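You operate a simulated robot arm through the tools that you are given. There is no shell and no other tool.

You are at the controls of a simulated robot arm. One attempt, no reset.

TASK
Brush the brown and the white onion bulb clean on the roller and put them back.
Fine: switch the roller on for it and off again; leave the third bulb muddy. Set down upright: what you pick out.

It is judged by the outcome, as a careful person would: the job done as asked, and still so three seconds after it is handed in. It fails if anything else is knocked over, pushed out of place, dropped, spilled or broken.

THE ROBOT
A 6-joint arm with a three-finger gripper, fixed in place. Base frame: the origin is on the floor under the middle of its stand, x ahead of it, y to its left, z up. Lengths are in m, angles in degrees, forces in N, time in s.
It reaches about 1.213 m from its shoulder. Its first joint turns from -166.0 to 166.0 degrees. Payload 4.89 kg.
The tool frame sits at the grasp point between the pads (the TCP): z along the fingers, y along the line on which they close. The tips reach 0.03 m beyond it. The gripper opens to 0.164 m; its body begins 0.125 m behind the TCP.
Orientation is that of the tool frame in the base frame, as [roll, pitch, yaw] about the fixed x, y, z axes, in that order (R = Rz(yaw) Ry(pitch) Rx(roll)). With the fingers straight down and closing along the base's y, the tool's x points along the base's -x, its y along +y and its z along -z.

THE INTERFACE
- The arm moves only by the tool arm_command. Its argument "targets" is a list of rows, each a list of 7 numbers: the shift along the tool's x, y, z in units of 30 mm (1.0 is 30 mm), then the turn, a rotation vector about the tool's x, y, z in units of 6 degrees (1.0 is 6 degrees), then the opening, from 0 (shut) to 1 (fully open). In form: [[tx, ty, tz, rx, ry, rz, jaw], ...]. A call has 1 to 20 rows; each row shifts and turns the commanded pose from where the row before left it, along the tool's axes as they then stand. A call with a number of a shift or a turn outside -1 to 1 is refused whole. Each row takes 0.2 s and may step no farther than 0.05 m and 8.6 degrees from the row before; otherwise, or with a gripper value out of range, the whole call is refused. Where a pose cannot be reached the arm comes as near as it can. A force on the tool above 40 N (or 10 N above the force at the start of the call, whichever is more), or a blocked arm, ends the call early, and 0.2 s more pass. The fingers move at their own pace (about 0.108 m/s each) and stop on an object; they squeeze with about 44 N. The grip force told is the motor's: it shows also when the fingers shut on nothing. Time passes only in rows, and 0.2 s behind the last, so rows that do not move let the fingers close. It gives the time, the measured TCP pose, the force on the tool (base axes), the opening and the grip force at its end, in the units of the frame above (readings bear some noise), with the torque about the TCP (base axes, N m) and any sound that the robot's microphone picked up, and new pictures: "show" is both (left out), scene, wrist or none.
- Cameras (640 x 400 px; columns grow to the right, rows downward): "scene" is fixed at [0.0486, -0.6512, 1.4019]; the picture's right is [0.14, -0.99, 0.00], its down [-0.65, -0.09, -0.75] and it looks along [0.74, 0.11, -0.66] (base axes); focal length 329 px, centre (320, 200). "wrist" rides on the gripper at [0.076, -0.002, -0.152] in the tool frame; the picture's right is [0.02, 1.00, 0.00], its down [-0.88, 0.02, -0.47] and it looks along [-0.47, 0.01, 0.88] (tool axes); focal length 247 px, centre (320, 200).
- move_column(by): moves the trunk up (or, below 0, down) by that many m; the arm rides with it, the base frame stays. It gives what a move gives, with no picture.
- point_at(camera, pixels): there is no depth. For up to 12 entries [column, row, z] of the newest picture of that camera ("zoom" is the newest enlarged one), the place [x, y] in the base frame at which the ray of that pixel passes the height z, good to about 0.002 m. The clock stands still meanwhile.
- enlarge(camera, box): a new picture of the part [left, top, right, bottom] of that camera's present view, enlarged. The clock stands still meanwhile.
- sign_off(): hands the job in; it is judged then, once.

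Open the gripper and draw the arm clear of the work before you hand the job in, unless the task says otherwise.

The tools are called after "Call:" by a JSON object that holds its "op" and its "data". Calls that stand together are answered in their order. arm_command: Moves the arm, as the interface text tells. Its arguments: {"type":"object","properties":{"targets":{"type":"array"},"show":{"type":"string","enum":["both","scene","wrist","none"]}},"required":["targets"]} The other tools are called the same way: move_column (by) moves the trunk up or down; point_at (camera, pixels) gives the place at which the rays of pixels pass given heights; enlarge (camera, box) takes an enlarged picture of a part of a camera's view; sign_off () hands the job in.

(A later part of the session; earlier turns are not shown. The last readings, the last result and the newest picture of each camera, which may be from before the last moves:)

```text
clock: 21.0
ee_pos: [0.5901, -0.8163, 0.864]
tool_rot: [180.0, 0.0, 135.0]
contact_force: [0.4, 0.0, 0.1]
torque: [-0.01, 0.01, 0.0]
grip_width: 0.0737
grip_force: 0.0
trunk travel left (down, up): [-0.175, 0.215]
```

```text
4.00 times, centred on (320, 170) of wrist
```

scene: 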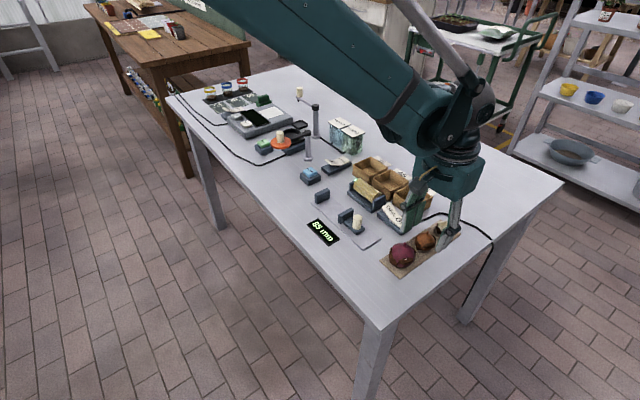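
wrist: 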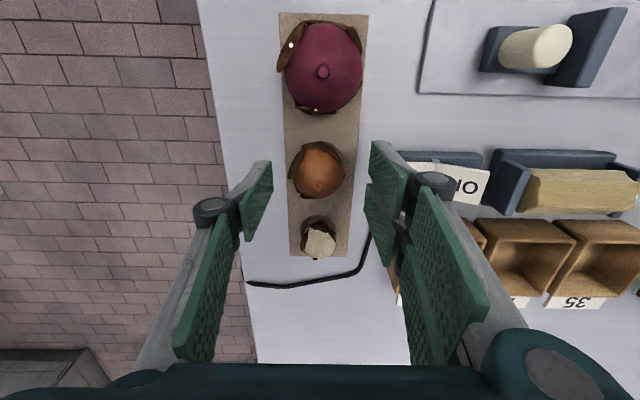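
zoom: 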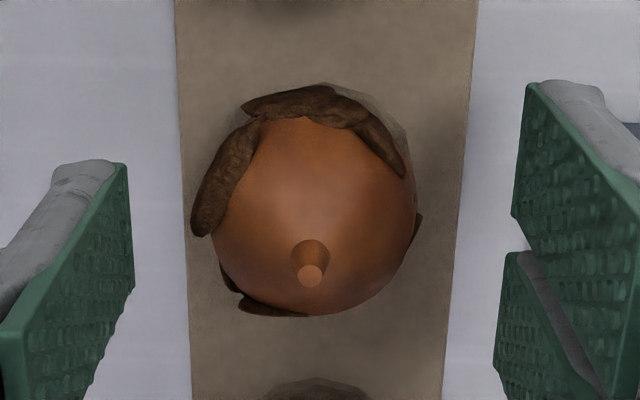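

The bulb is still in its dimple; the stem is now at (317.5,188.5), i.e. ~2 mm left of the tool axis. I correct, lower 21 mm and close.

Call:
{"op": "arm_command", "data": {"targets": [[0.05, -0.06, 0, 0, 0, 0, 0.45], [0, 0, 0.35, 0, 0, 0, 0.45], [0, 0, 0.35, 0, 0, 0, 0.45], [0, 0, 0, 0, 0, 0, 0.35], [0, 0, 0, 0, 0, 0, 0.2], [0, 0, 0, 0, 0, 0, 0], [0, 0, 0, 0, 0, 0, 0], [0, 0, 0, 0, 0, 0, 0]]}}

Call:
{"op": "enlarge", "data": {"camera": "scene", "box": [375, 190, 475, 280]}}

Call:
{"op": "enlarge", "data": {"camera": "wrist", "box": [260, 120, 380, 220]}}

```text
clock: 22.8
ee_pos: [0.587, -0.8181, 0.8441]
tool_rot: [-179.9, 0.0, 134.9]
contact_force: [0.1, 1.2, -0.3]
torque: [-0.01, -0.01, 0.03]
grip_width: 0.0418
grip_force: 44.1
trunk travel left (down, up): [-0.175, 0.215]
```

scene: 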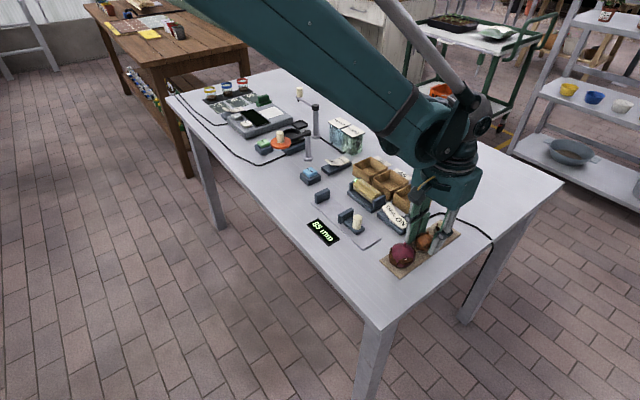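
wrist: 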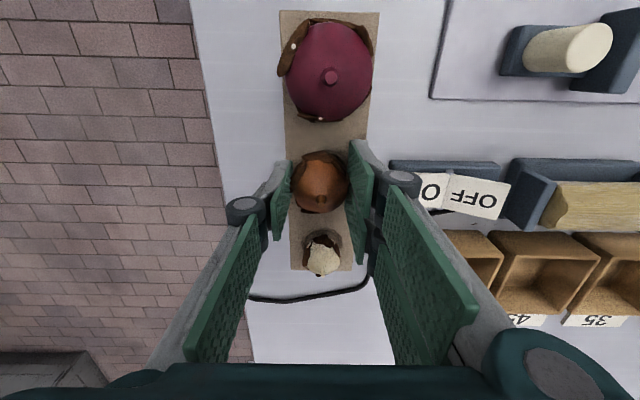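

```text
4.44 times, centred on (425, 235) of scene
```

zoom: 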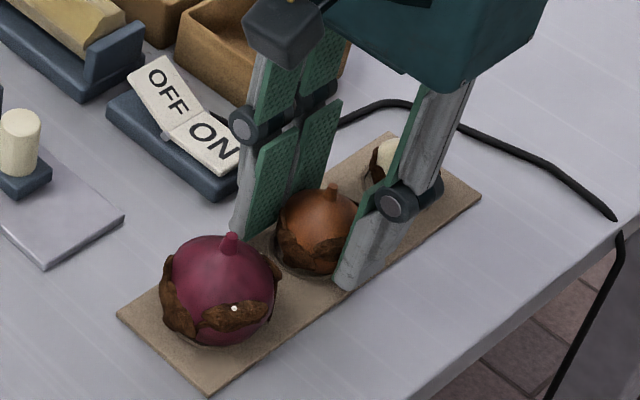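

```text
4.00 times, centred on (320, 170) of wrist
```

zoom: 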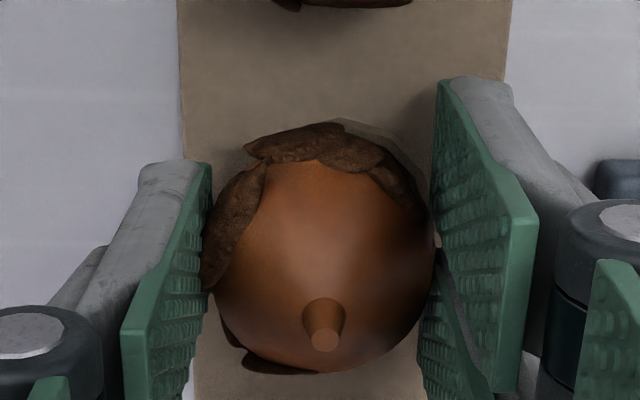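

Width 41.8 mm, so the bulb is about 42 mm thick. I lift slowly by 15 mm and check whether it comes along.

Call:
{"op": "arm_command", "data": {"targets": [[0, 0, -0.1, 0, 0, 0, 0], [0, 0, -0.1, 0, 0, 0, 0], [0, 0, -0.15, 0, 0, 0, 0], [0, 0, -0.15, 0, 0, 0, 0], [0, 0, 0, 0, 0, 0, 0]]}}

Call:
{"op": "enlarge", "data": {"camera": "scene", "box": [375, 190, 475, 280]}}

```text
clock: 24.0
ee_pos: [0.5862, -0.8182, 0.8605]
tool_rot: [-180.0, 0.0, 135.0]
contact_force: [0.7, -0.6, -0.5]
torque: [-0.01, 0.0, 0.03]
grip_width: 0.0418
grip_force: 44.2
trunk travel left (down, up): [-0.175, 0.215]
```

scene: 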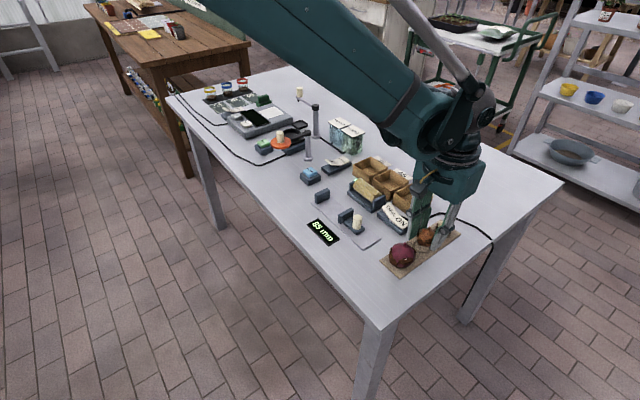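
wrist: 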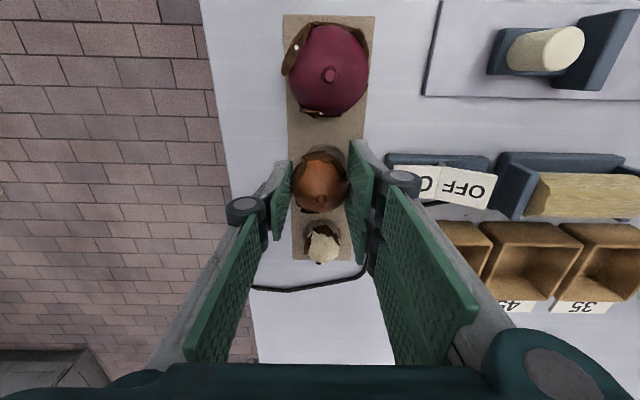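

```text
4.44 times, centred on (425, 235) of scene
```

zoom: 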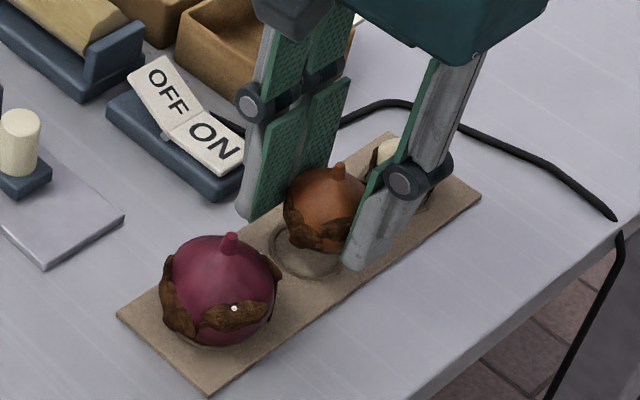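

It is lifted and the dimple is visible at zoom (305,252). I raise it to z≈0.95 and look at it closely.

Call:
{"op": "arm_command", "data": {"targets": [[0, 0, -0.5, 0, 0, 0, 0], [0, 0, -0.6, 0, 0, 0, 0], [0, 0, -0.6, 0, 0, 0, 0], [0, 0, -0.6, 0, 0, 0, 0], [0, 0, -0.6, 0, 0, 0, 0], [0, 0, 0, 0, 0, 0, 0]]}}

Call:
{"op": "enlarge", "data": {"camera": "scene", "box": [400, 180, 460, 230]}}

Call:
{"op": "enlarge", "data": {"camera": "wrist", "box": [270, 140, 370, 220]}}

```text
clock: 25.4
ee_pos: [0.5855, -0.8168, 0.9489]
tool_rot: [180.0, 0.1, 134.9]
contact_force: [0.0, -0.4, -0.8]
torque: [0.01, 0.01, 0.02]
grip_width: 0.0419
grip_force: 43.6
trunk travel left (down, up): [-0.175, 0.215]
```

scene: 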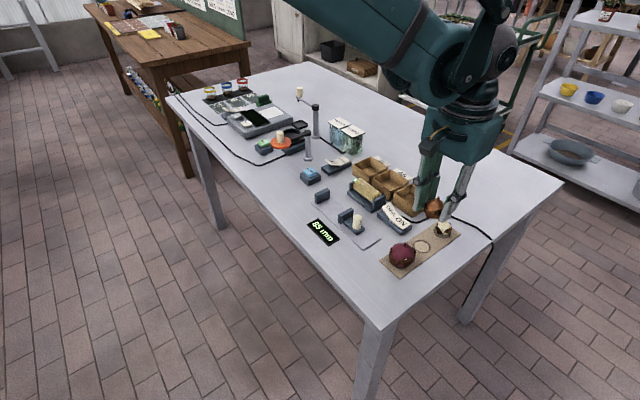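
wrist: 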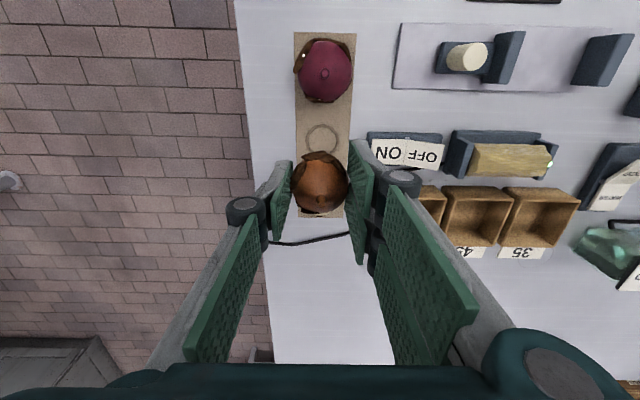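

```text
8.00 times, centred on (430, 205) of scene
```

zoom: 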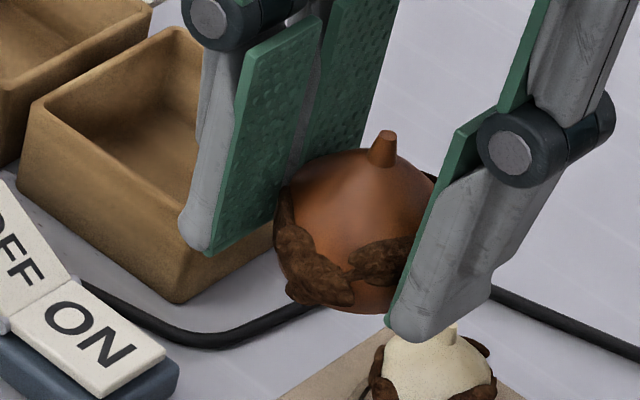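

```text
5.00 times, centred on (320, 180) of wrist
```

zoom: 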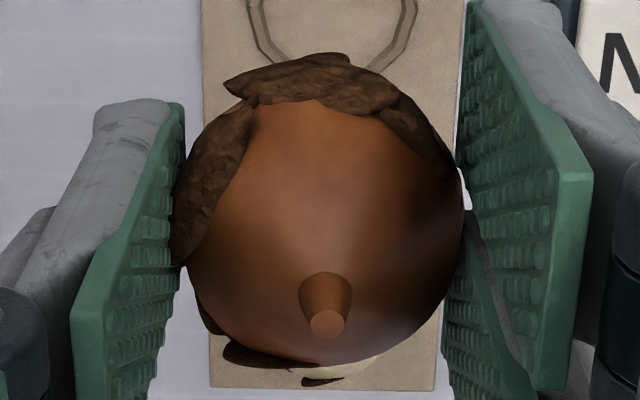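

Patches sit at about the equator. I find the bulb centre height in the grip via the scene ray through its centre (434.4,209).

Call:
{"op": "point_at", "data": {"camera": "scene", "pixels": [[434.4, 209, 0.91], [434.4, 209, 0.92], [434.4, 209, 0.93], [438, 199, 0.95], [438, 199, 0.96]]}}

Call:
{"op": "point_at", "data": {"camera": "wrist", "pixels": [[322, 137, 0.8], [322, 137, 0.81], [321.4, 204.6, 0.95], [321.4, 204.6, 0.96]]}}

```text
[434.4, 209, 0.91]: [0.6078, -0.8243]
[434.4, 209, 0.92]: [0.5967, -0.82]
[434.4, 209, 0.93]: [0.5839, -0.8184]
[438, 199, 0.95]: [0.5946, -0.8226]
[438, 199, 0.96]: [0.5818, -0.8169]
```

```text
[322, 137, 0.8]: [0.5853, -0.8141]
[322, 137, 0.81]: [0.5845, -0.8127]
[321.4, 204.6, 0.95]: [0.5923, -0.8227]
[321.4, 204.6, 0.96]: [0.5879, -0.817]
```

Bulb centre is 21 mm beyond the TCP (tips 9 mm further). I carry it over toward the +u end of the roller on the near side, at z≈0.95, and tilt the tool 35° so the bulb's equator will face the roller.

Call:
{"op": "arm_command", "data": {"targets": [[0.142, 1, 0, 0, 0, 0, 0], [0.142, 1, 0, 0, 0, 0, 0], [0.142, 1, 0, 0, 0, 0, 0], [0.142, 1, 0, 0, 0, 0, 0], [0.142, 1, 0, 0, 0, 0, 0], [0.142, 1, 0, 0, 0, 0, 0], [0.142, 1, 0, 0, 0, 0, 0], [0.142, 1, 0, 0, 0, 0, 0], [0, 0, 0, 0, 0.972, 0, 0], [0, 0, 0, 0, 0.972, 0, 0], [0, 0, 0, 0, 0.972, 0, 0], [0, 0, 0, 0, 0.972, 0, 0], [0, 0, 0, 0, 0.972, 0, 0], [0, 0, 0, 0, 0.972, 0, 0], [0, 0, 0, 0, 0, 0, 0]]}}

Call:
{"op": "enlarge", "data": {"camera": "scene", "box": [310, 120, 410, 220]}}

```text
clock: 28.6
ee_pos: [0.7316, -0.6244, 0.9471]
tool_rot: [180.0, -25.1, 135.1]
contact_force: [0.0, -0.2, -0.1]
torque: [-0.03, -0.03, -0.02]
grip_width: 0.0425
grip_force: 44.0
out of reach, approached as far as the arm can: row 13, 14
trunk travel left (down, up): [-0.175, 0.215]
```

scene: 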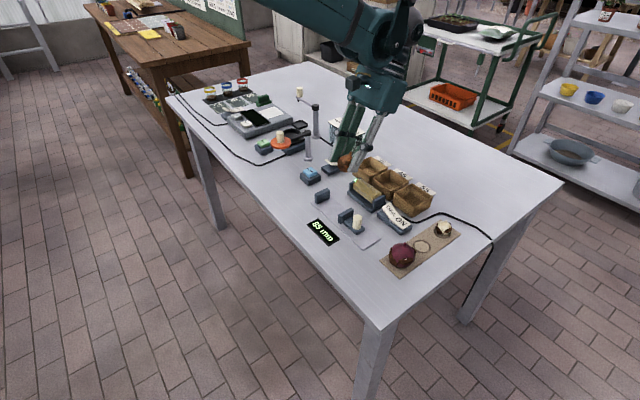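
wrist: 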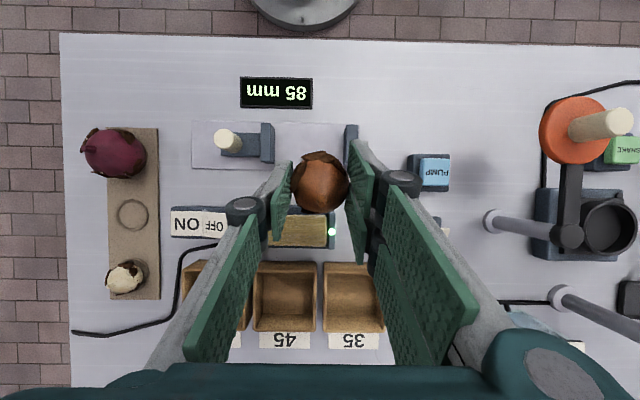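

```text
4.00 times, centred on (360, 170) of scene
```

zoom: 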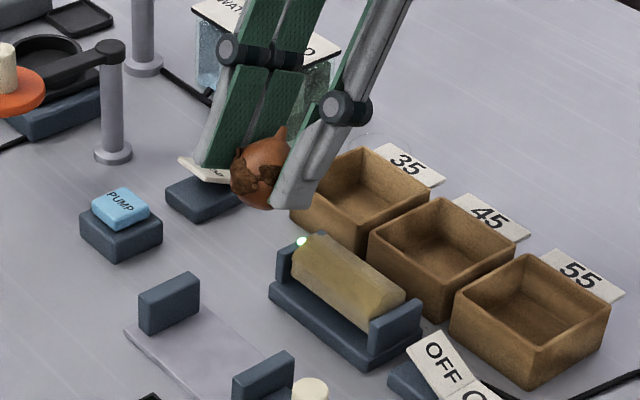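

Tilt stopped at 25° by reach; 25° will do with the contact a little lower on the roller's near side. I undo the excess command and read the pose.

Call:
{"op": "arm_command", "data": {"targets": [[0, 0, 0, 0, -0.83, 0, 0], [0, 0, 0, 0, -0.83, 0, 0], [0, 0, 0, 0, 0, 0, 0]], "show": "none"}}

```text
clock: 29.4
ee_pos: [0.7315, -0.624, 0.9485]
tool_rot: [179.9, -15.2, 135.1]
contact_force: [0.0, -0.1, -0.2]
torque: [-0.08, -0.05, 0.02]
grip_width: 0.0423
grip_force: 44.2
trunk travel left (down, up): [-0.175, 0.215]
```

The commanded pose follows the real one: tilt now 15°. I lower the trunk by 50 mm (the arm rides with it; bulb stays clear of the roller) to gain reach for the tilt.

Call:
{"op": "move_column", "data": {"by": -0.05}}

Call:
{"op": "arm_command", "data": {"targets": [[0, 0, 0, 0, 0.83, 0, 0], [0, 0, 0, 0, 0.83, 0, 0], [0, 0, 0, 0, 0, 0, 0]]}}

Call:
{"op": "enlarge", "data": {"camera": "scene", "box": [310, 130, 410, 220]}}

Call:
{"op": "enlarge", "data": {"camera": "wrist", "box": [240, 140, 400, 260]}}

```text
clock: 30.3
ee_pos: [0.7322, -0.6244, 0.8959]
tool_rot: [-179.9, -15.3, 134.9]
contact_force: [0.4, 1.3, -1.2]
torque: [-0.05, -0.02, -0.04]
grip_width: 0.0421
grip_force: 43.9
trunk travel left (down, up): [-0.125, 0.265]
```

```text
clock: 31.1
ee_pos: [0.7322, -0.6248, 0.8971]
tool_rot: [179.9, -25.2, 134.9]
contact_force: [0.1, 0.7, -0.9]
torque: [-0.02, -0.03, 0.02]
grip_width: 0.0419
grip_force: 43.9
trunk travel left (down, up): [-0.125, 0.265]
```

scene: 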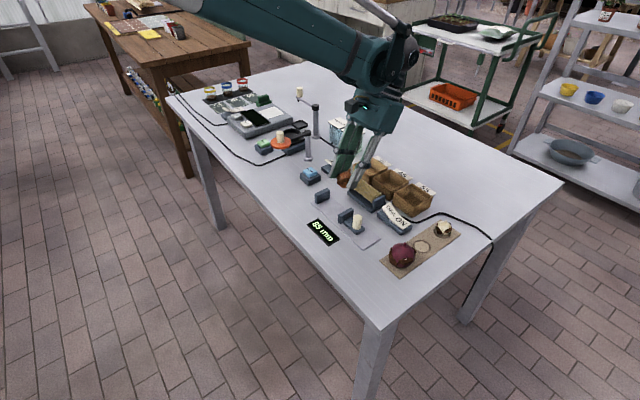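
wrist: 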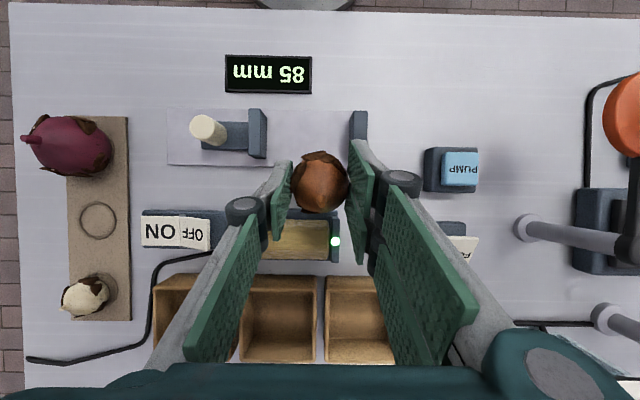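

```text
4.44 times, centred on (360, 175) of scene
```

zoom: 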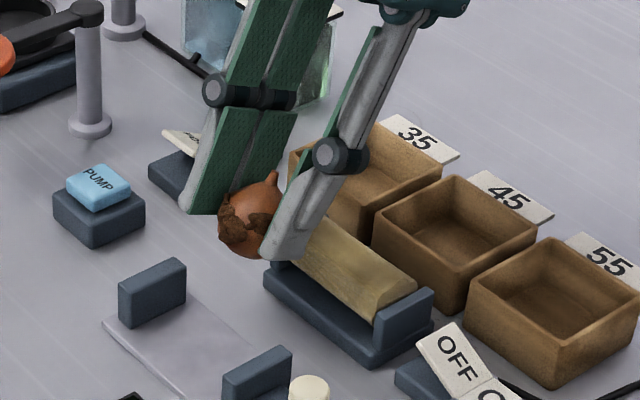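

```text
3.33 times, centred on (320, 200) of wrist
```

zoom: 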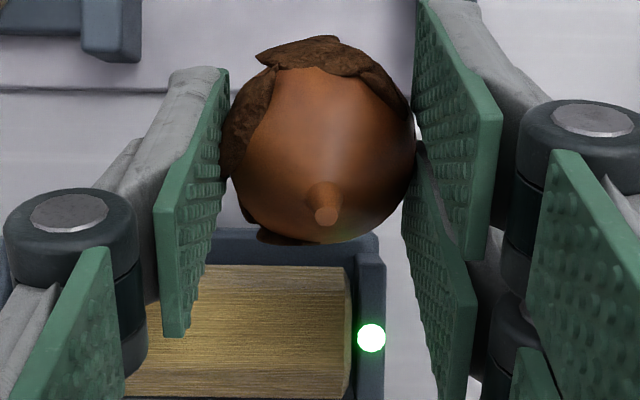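

The wrist camera now looks almost straight down: roller's near edge is at v≈-17 mm and the right pads are clear outside the bracket. I lower 13 mm and approach to about 5 mm from contact.

Call:
{"op": "arm_command", "data": {"targets": [[-0.19, 0, 0.41, 0, 0, 0, 0], [0, 0, 0, 0, 0, 0, 0], [-0.25, 0, 0.02, 0, 0, 0, 0], [-0.25, 0, 0.02, 0, 0, 0, 0], [0, 0, 0, 0, 0, 0, 0]]}}

Call:
{"op": "enlarge", "data": {"camera": "scene", "box": [320, 140, 400, 210]}}

Call:
{"op": "enlarge", "data": {"camera": "wrist", "box": [260, 150, 380, 250]}}

```text
clock: 32.3
ee_pos: [0.7419, -0.6327, 0.8765]
tool_rot: [-180.0, -25.2, 135.0]
contact_force: [-0.3, -0.7, 0.0]
torque: [-0.01, 0.01, -0.02]
grip_width: 0.0421
grip_force: 43.9
trunk travel left (down, up): [-0.125, 0.265]
```

scene: 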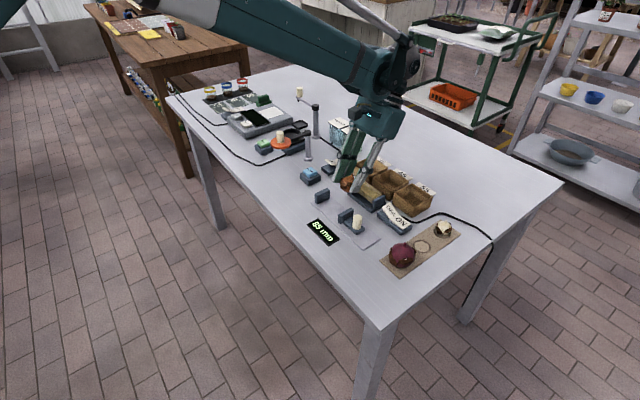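
wrist: 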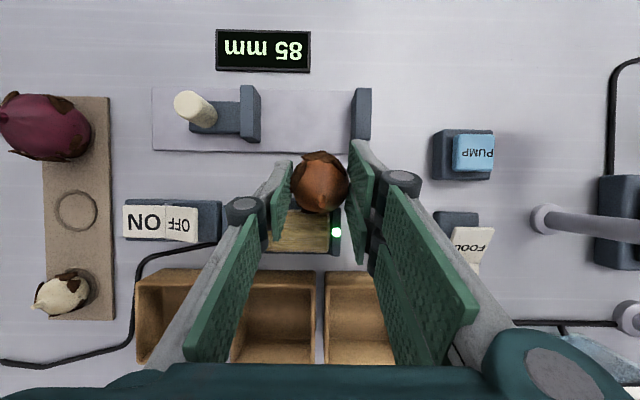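

```text
5.71 times, centred on (360, 175) of scene
```

zoom: 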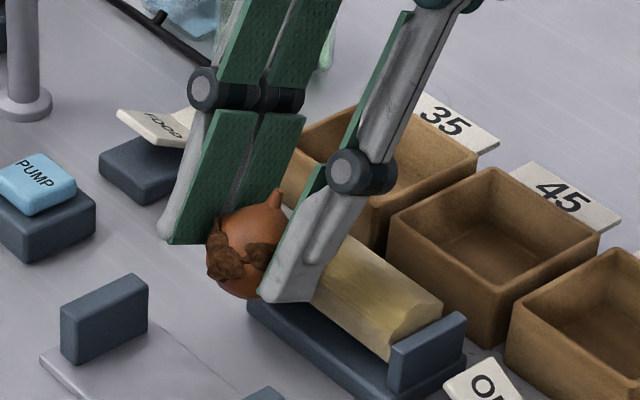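

```text
4.00 times, centred on (320, 200) of wrist
```

zoom: 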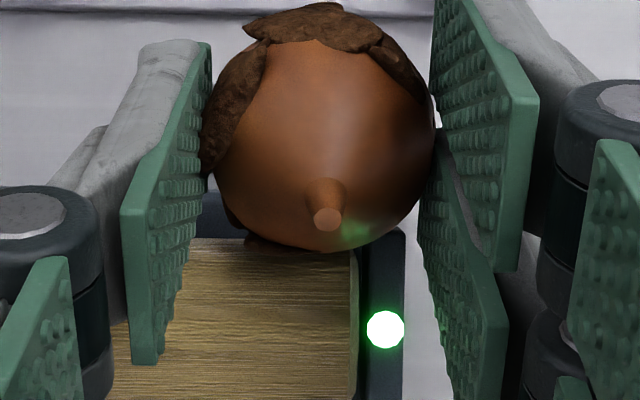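

About 6 mm gap remains by my estimate. I approach in 1.5 mm steps watching the force.

Call:
{"op": "arm_command", "data": {"targets": [[-0.06, 0, 0.005, 0, 0, 0, 0], [-0.05, 0, 0.005, 0, 0, 0, 0], [-0.03, 0, 0, 0, 0, 0, 0], [0, 0, 0, 0, 0, 0, 0]], "show": "wrist"}}

Call:
{"op": "enlarge", "data": {"camera": "wrist", "box": [260, 150, 380, 250]}}

```text
clock: 33.3
ee_pos: [0.7433, -0.637, 0.8733]
tool_rot: [179.9, -25.1, 135.0]
contact_force: [-0.4, 0.2, -0.8]
torque: [-0.01, -0.03, 0.01]
grip_width: 0.0421
grip_force: 43.5
trunk travel left (down, up): [-0.125, 0.265]
```

wrist: 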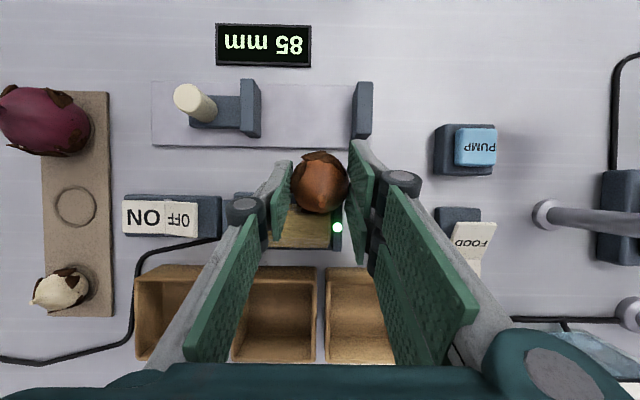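

```text
4.00 times, centred on (320, 200) of wrist
```

zoom: 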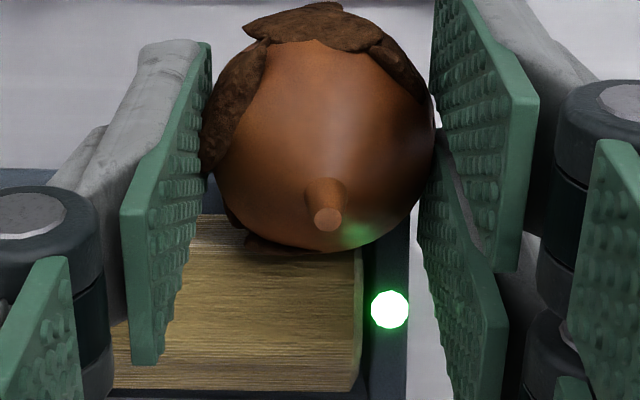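

Now at about contact distance with no force yet. I continue in 1 mm steps, dwelling to let it brush.

Call:
{"op": "arm_command", "data": {"targets": [[-0.04, 0, 0, 0, 0, 0, 0], [-0.04, 0, 0, 0, 0, 0, 0], [0, 0, 0, 0, 0, 0, 0], [0, 0, 0, 0, 0, 0, 0]], "show": "wrist"}}

Call:
{"op": "enlarge", "data": {"camera": "wrist", "box": [260, 150, 380, 250]}}

Call:
{"op": "enlarge", "data": {"camera": "scene", "box": [330, 150, 400, 210]}}

```text
clock: 34.3
ee_pos: [0.7434, -0.6373, 0.8732]
tool_rot: [-180.0, -25.2, 135.1]
contact_force: [-2.3, 0.7, 1.5]
torque: [0.02, 0.03, 0.03]
grip_width: 0.0421
grip_force: 44.5
trunk travel left (down, up): [-0.125, 0.265]
```

wrist: 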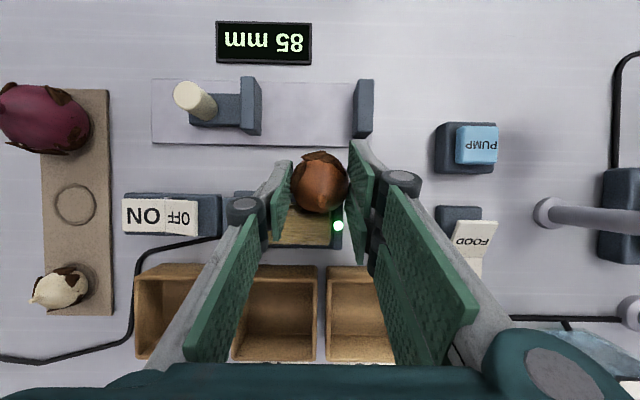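

```text
4.00 times, centred on (320, 200) of wrist
```

zoom: 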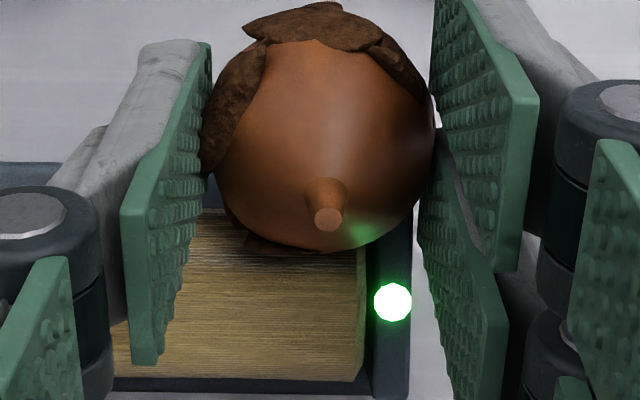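

```text
6.67 times, centred on (365, 180) of scene
```

zoom: 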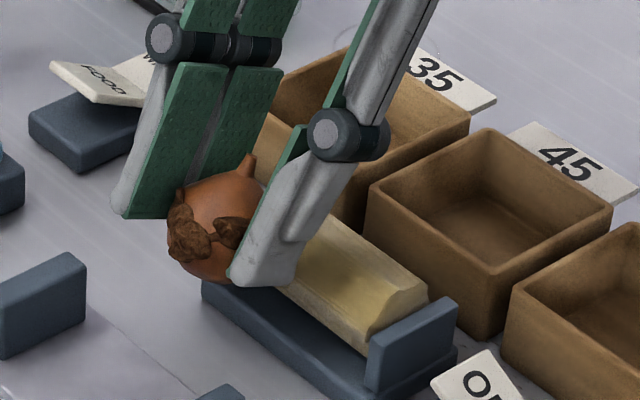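

Contact force ≈2.9 N in the expected direction. I dwell one second with a small push and look at the patch edge at zoom (265,243).

Call:
{"op": "arm_command", "data": {"targets": [[-0.02, 0, 0, 0, 0, 0, 0], [0, 0, 0, 0, 0, 0, 0], [0, 0, 0, 0, 0, 0, 0], [0, 0, 0, 0, 0, 0, 0], [0, 0, 0, 0, 0, 0, 0], [0, 0, 0, 0, 0, 0, 0]], "show": "wrist"}}

Call:
{"op": "enlarge", "data": {"camera": "wrist", "box": [280, 160, 360, 230]}}

```text
clock: 35.7
ee_pos: [0.7444, -0.6398, 0.8734]
tool_rot: [179.9, -25.2, 135.0]
contact_force: [-5.2, -0.3, 3.8]
torque: [0.02, 0.14, 0.02]
grip_width: 0.042
grip_force: 44.2
trunk travel left (down, up): [-0.125, 0.265]
```

wrist: 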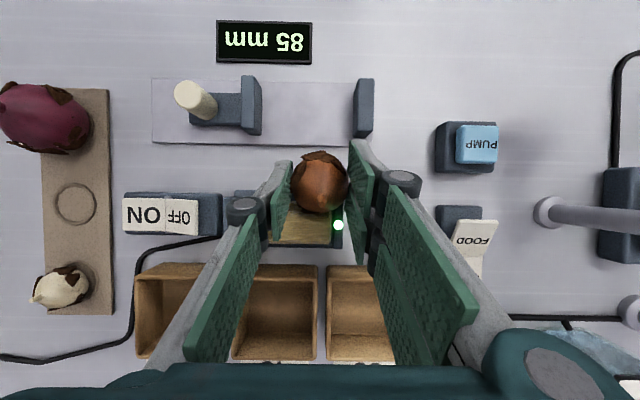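

```text
5.71 times, centred on (320, 195) of wrist
```

zoom: 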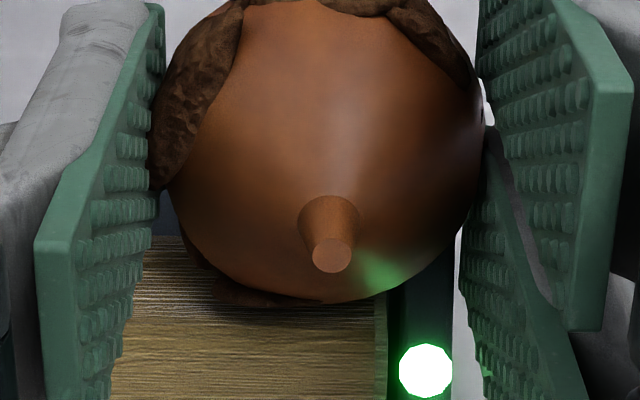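

I dwell and wobble the bulb about its own axis by -10°/+5° in contact so a wider stretch of the belt meets the brush.

Call:
{"op": "arm_command", "data": {"targets": [[0, 0, 0, 0, 0, -0.55, 0], [0, 0, 0, 0, 0, -0.55, 0], [0, 0, 0, 0, 0, -0.55, 0], [0, 0, 0, 0, 0, 0, 0], [0, 0, 0, 0, 0, 0, 0], [0, 0, 0, 0, 0, 0.55, 0], [0, 0, 0, 0, 0, 0.55, 0], [0, 0, 0, 0, 0, 0.55, 0], [0, 0, 0, 0, 0, 0.4, 0], [0, 0, 0, 0, 0, 0.4, 0], [0, 0, 0, 0, 0, 0, 0], [0, 0, 0, 0, 0, 0, 0], [0, 0, 0, 0, 0, -0.4, 0], [0, 0, 0, 0, 0, -0.4, 0]], "show": "wrist"}}

Call:
{"op": "enlarge", "data": {"camera": "wrist", "box": [280, 160, 360, 230]}}

```text
clock: 38.7
ee_pos: [0.7435, -0.639, 0.8729]
tool_rot: [179.9, -25.2, 134.9]
contact_force: [-1.4, 5.8, 6.6]
torque: [0.18, -0.07, 0.05]
grip_width: 0.0423
grip_force: 43.8
trunk travel left (down, up): [-0.125, 0.265]
```

wrist: 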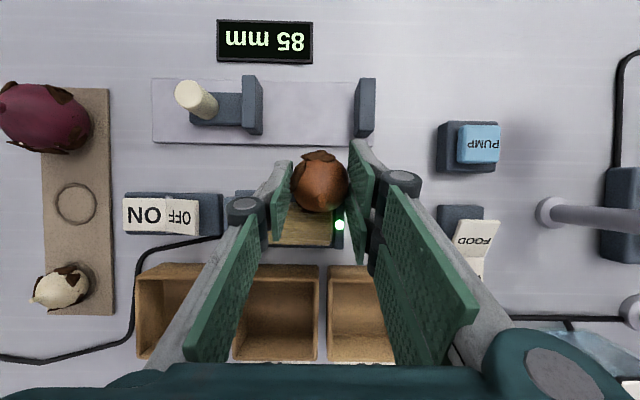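

```text
5.71 times, centred on (320, 195) of wrist
```

zoom: 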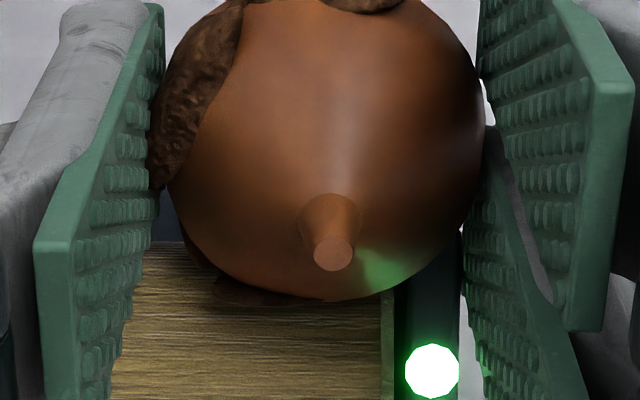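

The upper-right patch has vanished, so brushing works. Force grew to 9 N with some along the axis, so I ease off slightly, shift 2 mm along the axis, and keep brushing for a while.

Call:
{"op": "arm_command", "data": {"targets": [[0.03, 0.06, 0, 0, 0, 0, 0], [0, 0, 0, 0, 0, 0, 0], [0, 0, 0, 0, 0, 0, 0], [0, 0, 0, 0, 0, 0, 0], [0, 0, 0, 0, 0, 0, 0], [0, 0, 0, 0, 0, 0, 0], [0, 0, 0, 0, 0, 0, 0]], "show": "wrist"}}

Call:
{"op": "enlarge", "data": {"camera": "wrist", "box": [280, 150, 360, 220]}}

Call:
{"op": "enlarge", "data": {"camera": "scene", "box": [330, 150, 400, 210]}}

```text
clock: 40.3
ee_pos: [0.7447, -0.6373, 0.8737]
tool_rot: [-179.9, -25.2, 135.1]
contact_force: [-2.2, 0.2, 1.3]
torque: [-0.03, 0.09, 0.01]
grip_width: 0.0418
grip_force: 44.3
trunk travel left (down, up): [-0.125, 0.265]
```

wrist: 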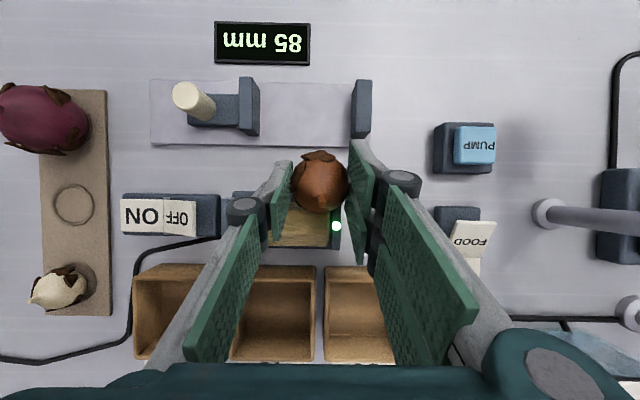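

```text
5.71 times, centred on (320, 185) of wrist
```

zoom: 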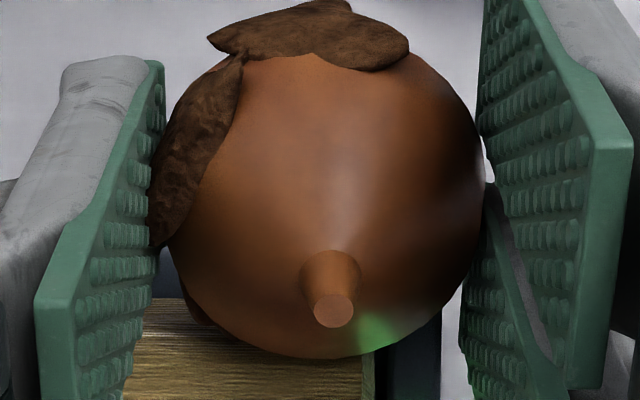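

```text
6.67 times, centred on (365, 180) of scene
```

zoom: 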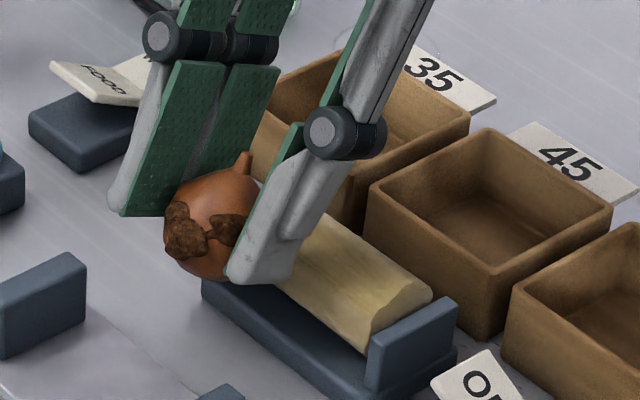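

Another patch (at the bottom) is gone; only patches at top, left and low-left remain visible. I keep holding it in contact.

Call:
{"op": "arm_command", "data": {"targets": [[-0.01, 0, 0, 0, 0, 0, 0], [0, 0, 0, 0, 0, 0, 0], [0, 0, 0, 0, 0, 0, 0], [0, 0, 0, 0, 0, 0, 0], [0, 0, 0, 0, 0, 0, 0], [0, 0, 0, 0, 0, 0, 0], [0, 0, 0, 0, 0, 0, 0], [0, 0, 0, 0, 0, 0, 0], [0, 0, 0, 0, 0, 0, 0], [0, 0, 0, 0, 0, 0, 0], [0, 0, 0, 0, 0, 0, 0], [0, 0, 0, 0, 0, 0, 0]], "show": "wrist"}}

Call:
{"op": "enlarge", "data": {"camera": "wrist", "box": [280, 150, 360, 220]}}

Call:
{"op": "enlarge", "data": {"camera": "scene", "box": [330, 150, 400, 210]}}

```text
clock: 42.9
ee_pos: [0.7459, -0.6372, 0.874]
tool_rot: [179.9, -25.2, 135.1]
contact_force: [-2.7, 0.7, 2.1]
torque: [0.01, 0.06, 0.01]
grip_width: 0.0419
grip_force: 44.0
trunk travel left (down, up): [-0.125, 0.265]
```

wrist: 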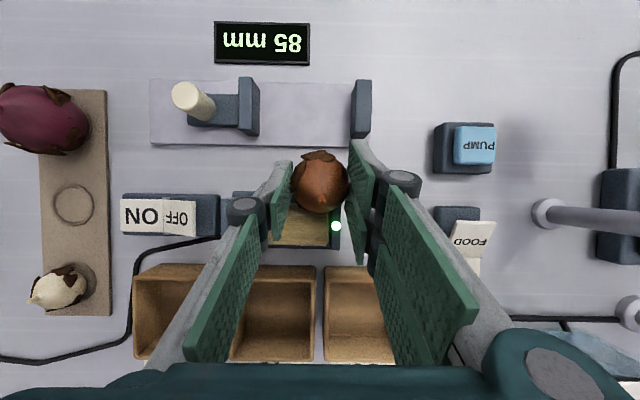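

```text
5.71 times, centred on (320, 185) of wrist
```

zoom: 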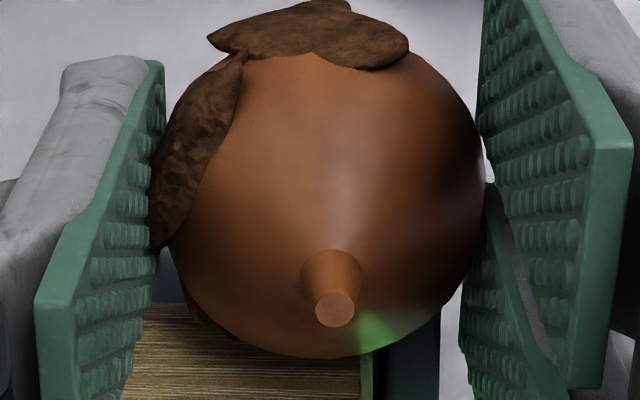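

```text
6.67 times, centred on (365, 180) of scene
```

zoom: 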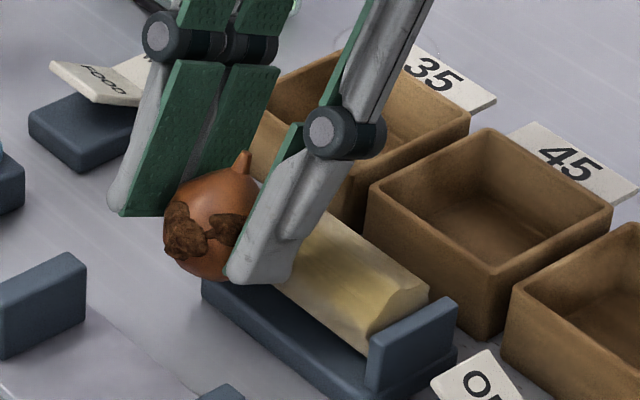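

No change during these 2.6 s of standing still at 3 N. I test whether more pressure matters: push 0.7 mm more and hold.

Call:
{"op": "arm_command", "data": {"targets": [[-0.025, 0, 0, 0, 0, 0, 0], [0, 0, 0, 0, 0, 0, 0], [0, 0, 0, 0, 0, 0, 0], [0, 0, 0, 0, 0, 0, 0], [0, 0, 0, 0, 0, 0, 0], [0, 0, 0, 0, 0, 0, 0], [0, 0, 0, 0, 0, 0, 0], [0, 0, 0, 0, 0, 0, 0], [0, 0, 0, 0, 0, 0, 0]], "show": "wrist"}}

Call:
{"op": "enlarge", "data": {"camera": "wrist", "box": [280, 150, 360, 220]}}

```text
clock: 44.9
ee_pos: [0.7461, -0.6372, 0.8741]
tool_rot: [179.9, -25.2, 135.0]
contact_force: [-7.1, 0.7, 4.9]
torque: [0.02, 0.15, 0.04]
grip_width: 0.042
grip_force: 44.4
trunk travel left (down, up): [-0.125, 0.265]
```

wrist: 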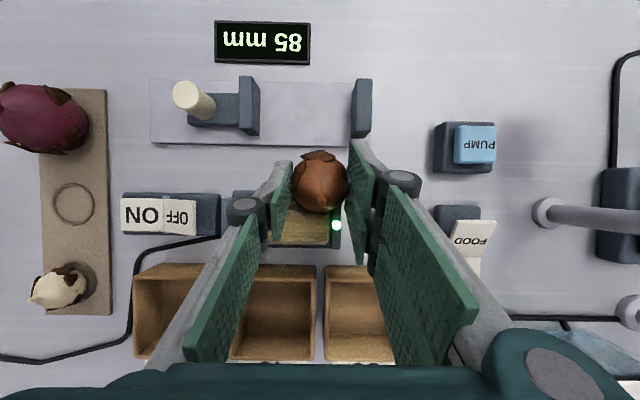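

```text
5.71 times, centred on (320, 185) of wrist
```

zoom: 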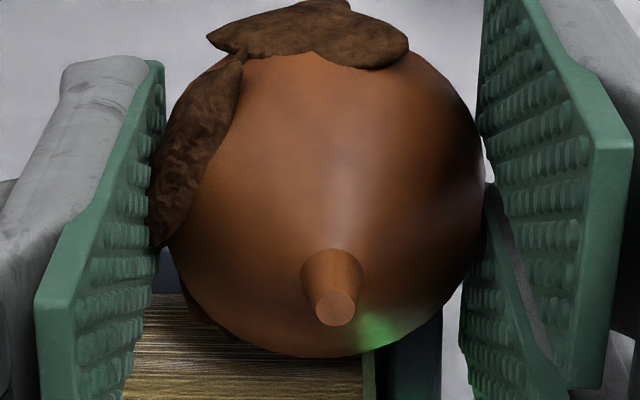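

Pressure alone changes nothing. I ease back and repeat the rotation wobble, a bit wider towards the left (-15°), to see what that removes.

Call:
{"op": "arm_command", "data": {"targets": [[0.025, 0, 0, 0, 0, 0, 0], [0, 0, 0, 0, 0, -0.5, 0], [0, 0, 0, 0, 0, -0.5, 0], [0, 0, 0, 0, 0, -0.5, 0], [0, 0, 0, 0, 0, -0.5, 0], [0, 0, 0, 0, 0, 0, 0], [0, 0, 0, 0, 0, 0, 0], [0, 0, 0, 0, 0, 0, 0]], "show": "wrist"}}

Call:
{"op": "enlarge", "data": {"camera": "wrist", "box": [280, 150, 360, 220]}}

Call:
{"op": "enlarge", "data": {"camera": "scene", "box": [330, 150, 400, 210]}}

```text
clock: 46.7
ee_pos: [0.7459, -0.6356, 0.8749]
tool_rot: [174.4, -24.6, 148.3]
contact_force: [-8.0, 1.7, 4.7]
torque: [0.03, 0.16, 0.03]
grip_width: 0.0419
grip_force: 44.2
trunk travel left (down, up): [-0.125, 0.265]
```

wrist: 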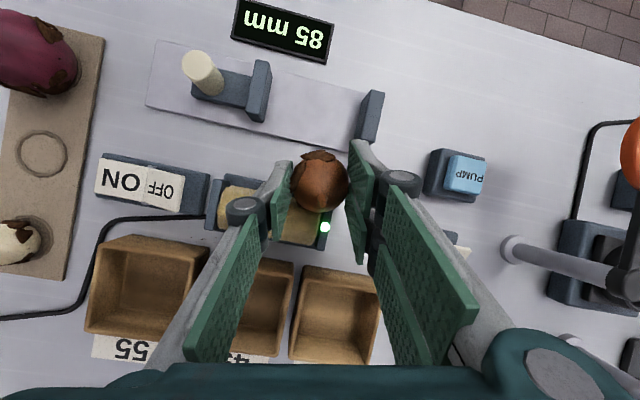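

```text
5.71 times, centred on (320, 185) of wrist
```

zoom: 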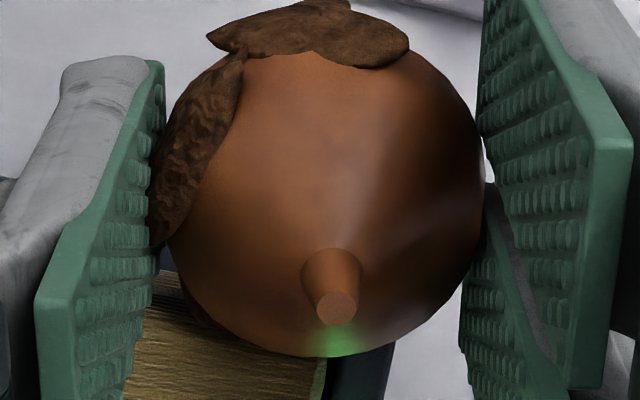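

```text
6.67 times, centred on (365, 180) of scene
```

zoom: 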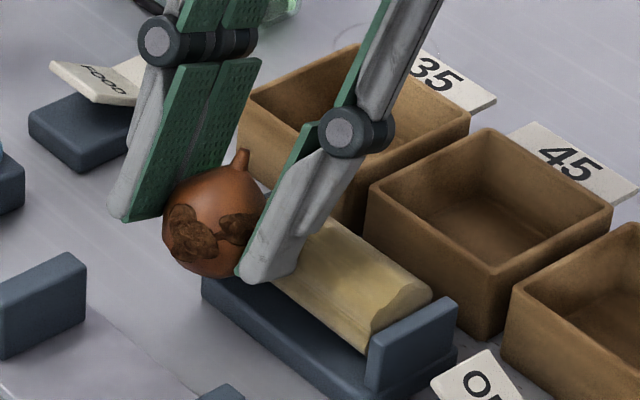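

No further patch removed at -12°. The fingers limit rotation at this latitude, so I back off, return to vertical and will try the under-belt contact (about 40° below the equator), where the wrist can turn the bulb freely.

Call:
{"op": "arm_command", "data": {"targets": [[0.4, 0, 0, 0, 0, 0, 0], [0.4, 0, -0.3, 0, 0, 0, 0], [0, 0, -0.5, 0, 0, 0, 0], [0, 0, 0, 0, 0, 0.5, 0], [0, 0, 0, 0, 0, 0.5, 0], [0, 0, 0, 0, 0, 0.5, 0], [0, 0, 0, 0, 0, 0.5, 0], [0, 0, 0, 0, -0.84, 0, 0], [0, 0, 0, 0, -0.84, 0, 0], [0, 0, 0, 0, -0.84, 0, 0], [0, 0, 0, 0, -0.84, 0, 0], [0, 0, 0, 0, -0.84, 0, 0], [0, 0, 0, 0, 0, 0, 0]]}}

Call:
{"op": "enlarge", "data": {"camera": "scene", "box": [320, 130, 400, 200]}}

Call:
{"op": "enlarge", "data": {"camera": "wrist", "box": [270, 140, 370, 230]}}

```text
clock: 49.5
ee_pos: [0.7352, -0.6324, 0.9048]
tool_rot: [-180.0, 0.1, 135.0]
contact_force: [-0.6, -0.2, -0.2]
torque: [0.0, -0.02, 0.01]
grip_width: 0.042
grip_force: 43.8
trunk travel left (down, up): [-0.125, 0.265]
```

scene: 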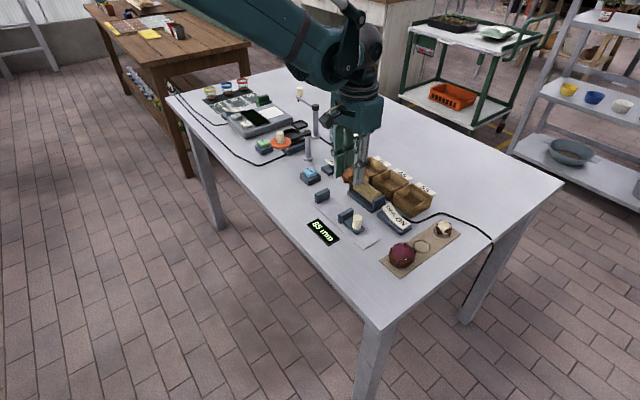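
wrist: 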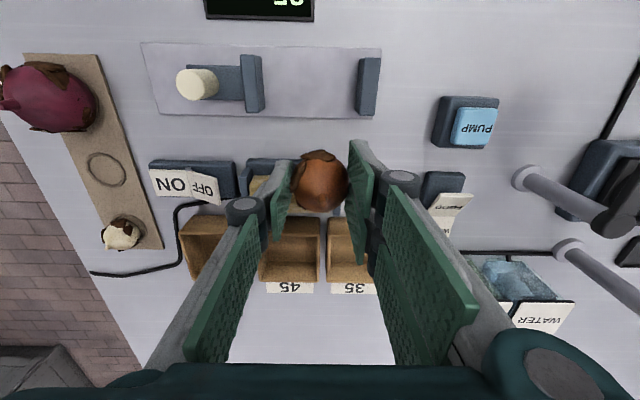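

```text
5.71 times, centred on (360, 165) of scene
```

zoom: 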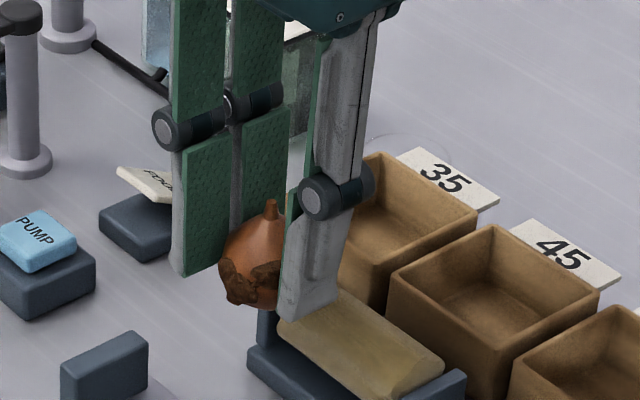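

```text
4.44 times, centred on (320, 185) of wrist
```

zoom: 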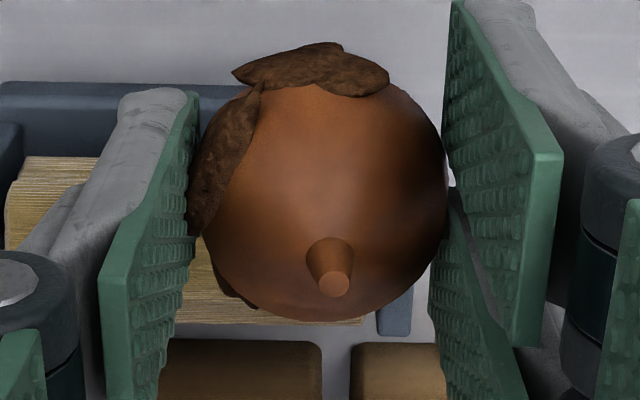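

Patches left: left, top and a small low-left one. I move to the middle of the roller with the tool vertical and approach from 40° above its near side.

Call:
{"op": "arm_command", "data": {"targets": [[-0.035, -0.52, 0.16, 0, 0, 0, 0], [-0.035, -0.52, 0.16, 0, 0, 0, 0], [0, 0, 0, 0, 0, 0, 0], [-0.064, 0, 0.077, 0, 0, 0, 0], [-0.064, 0, 0.077, 0, 0, 0, 0], [-0.064, 0, 0.077, 0, 0, 0, 0], [0, 0, 0, 0, 0, 0, 0]]}}

Call:
{"op": "enlarge", "data": {"camera": "scene", "box": [330, 140, 410, 210]}}

Call:
{"op": "enlarge", "data": {"camera": "wrist", "box": [270, 140, 370, 230]}}

```text
clock: 51.1
ee_pos: [0.7179, -0.6602, 0.8884]
tool_rot: [-180.0, 0.0, 135.0]
contact_force: [-0.7, 0.0, 0.1]
torque: [0.0, -0.01, -0.03]
grip_width: 0.042
grip_force: 44.4
trunk travel left (down, up): [-0.125, 0.265]
```

scene: 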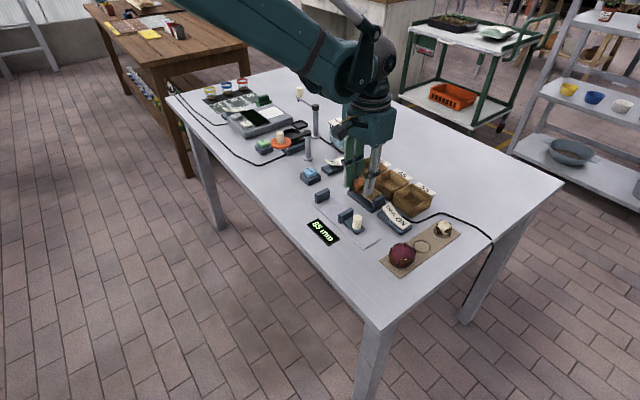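
wrist: 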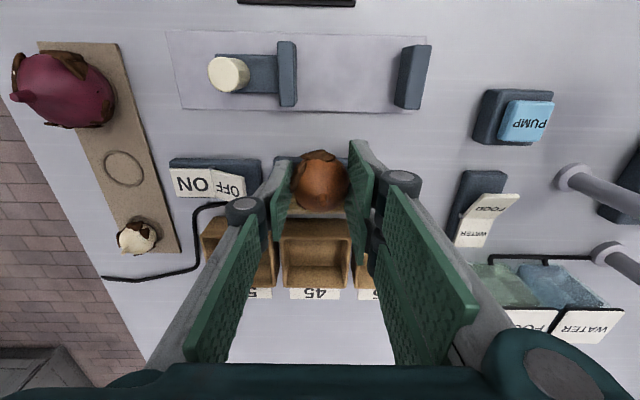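

```text
5.71 times, centred on (370, 175) of scene
```

zoom: 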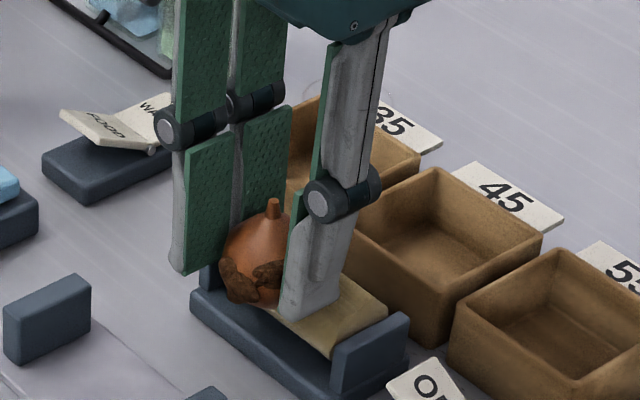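

```text
4.44 times, centred on (320, 185) of wrist
```

zoom: 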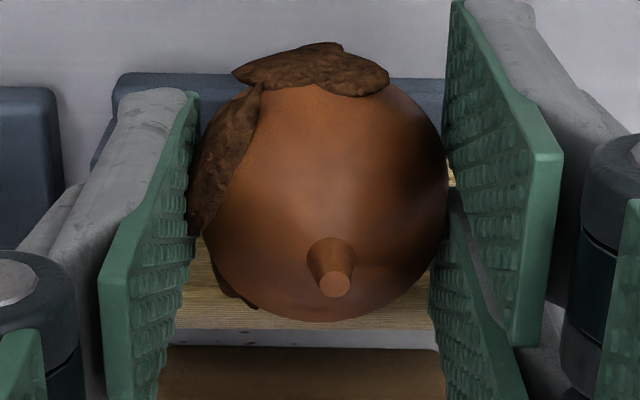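

Gap about 3 mm. I approach in 1 mm steps.

Call:
{"op": "arm_command", "data": {"targets": [[-0.022, 0, 0.026, 0, 0, 0, 0], [-0.022, 0, 0.026, 0, 0, 0, 0], [-0.022, 0, 0.026, 0, 0, 0, 0], [0, 0, 0, 0, 0, 0, 0]], "show": "none"}}

```text
clock: 52.1
ee_pos: [0.7201, -0.6631, 0.8852]
tool_rot: [-179.9, 0.0, 134.9]
contact_force: [-0.4, 0.1, -0.7]
torque: [0.01, 0.01, -0.02]
grip_width: 0.042
grip_force: 43.5
trunk travel left (down, up): [-0.125, 0.265]
```

Call:
{"op": "arm_command", "data": {"targets": [[-0.022, 0, 0.026, 0, 0, 0, 0], [0, 0, 0, 0, 0, 0, 0], [-0.02, 0, 0.024, 0, 0, 0, 0], [0, 0, 0, 0, 0, 0, 0], [0, 0, 0, 0, 0, 0, 0]], "show": "wrist"}}

```text
clock: 53.3
ee_pos: [0.7207, -0.6629, 0.8838]
tool_rot: [-180.0, 0.1, 135.0]
contact_force: [-0.6, 0.9, 0.7]
torque: [0.0, -0.02, 0.01]
grip_width: 0.0419
grip_force: 43.9
trunk travel left (down, up): [-0.125, 0.265]
```

wrist: 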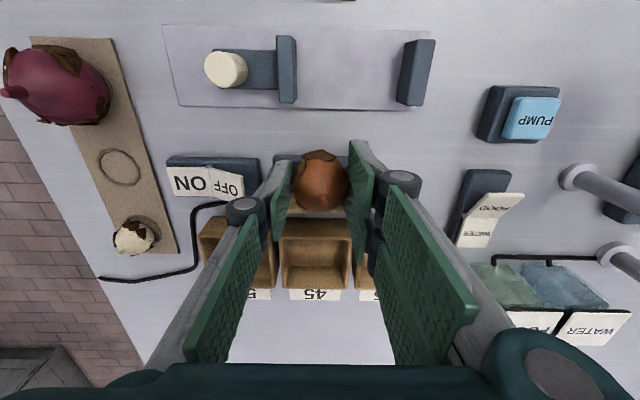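

Call:
{"op": "arm_command", "data": {"targets": [[-0.02, 0, 0.024, 0, 0, 0, 0], [0, 0, 0, 0, 0, 0, 0], [-0.02, 0, 0.024, 0, 0, 0, 0], [0, 0, 0, 0, 0, 0, 0], [0, 0, 0, 0, 0, 0, 0]], "show": "none"}}

```text
clock: 54.5
ee_pos: [0.7215, -0.663, 0.8841]
tool_rot: [179.9, 0.0, 135.1]
contact_force: [-1.2, 1.7, 2.5]
torque: [0.05, 0.04, 0.0]
grip_width: 0.042
grip_force: 43.7
trunk travel left (down, up): [-0.125, 0.265]
```

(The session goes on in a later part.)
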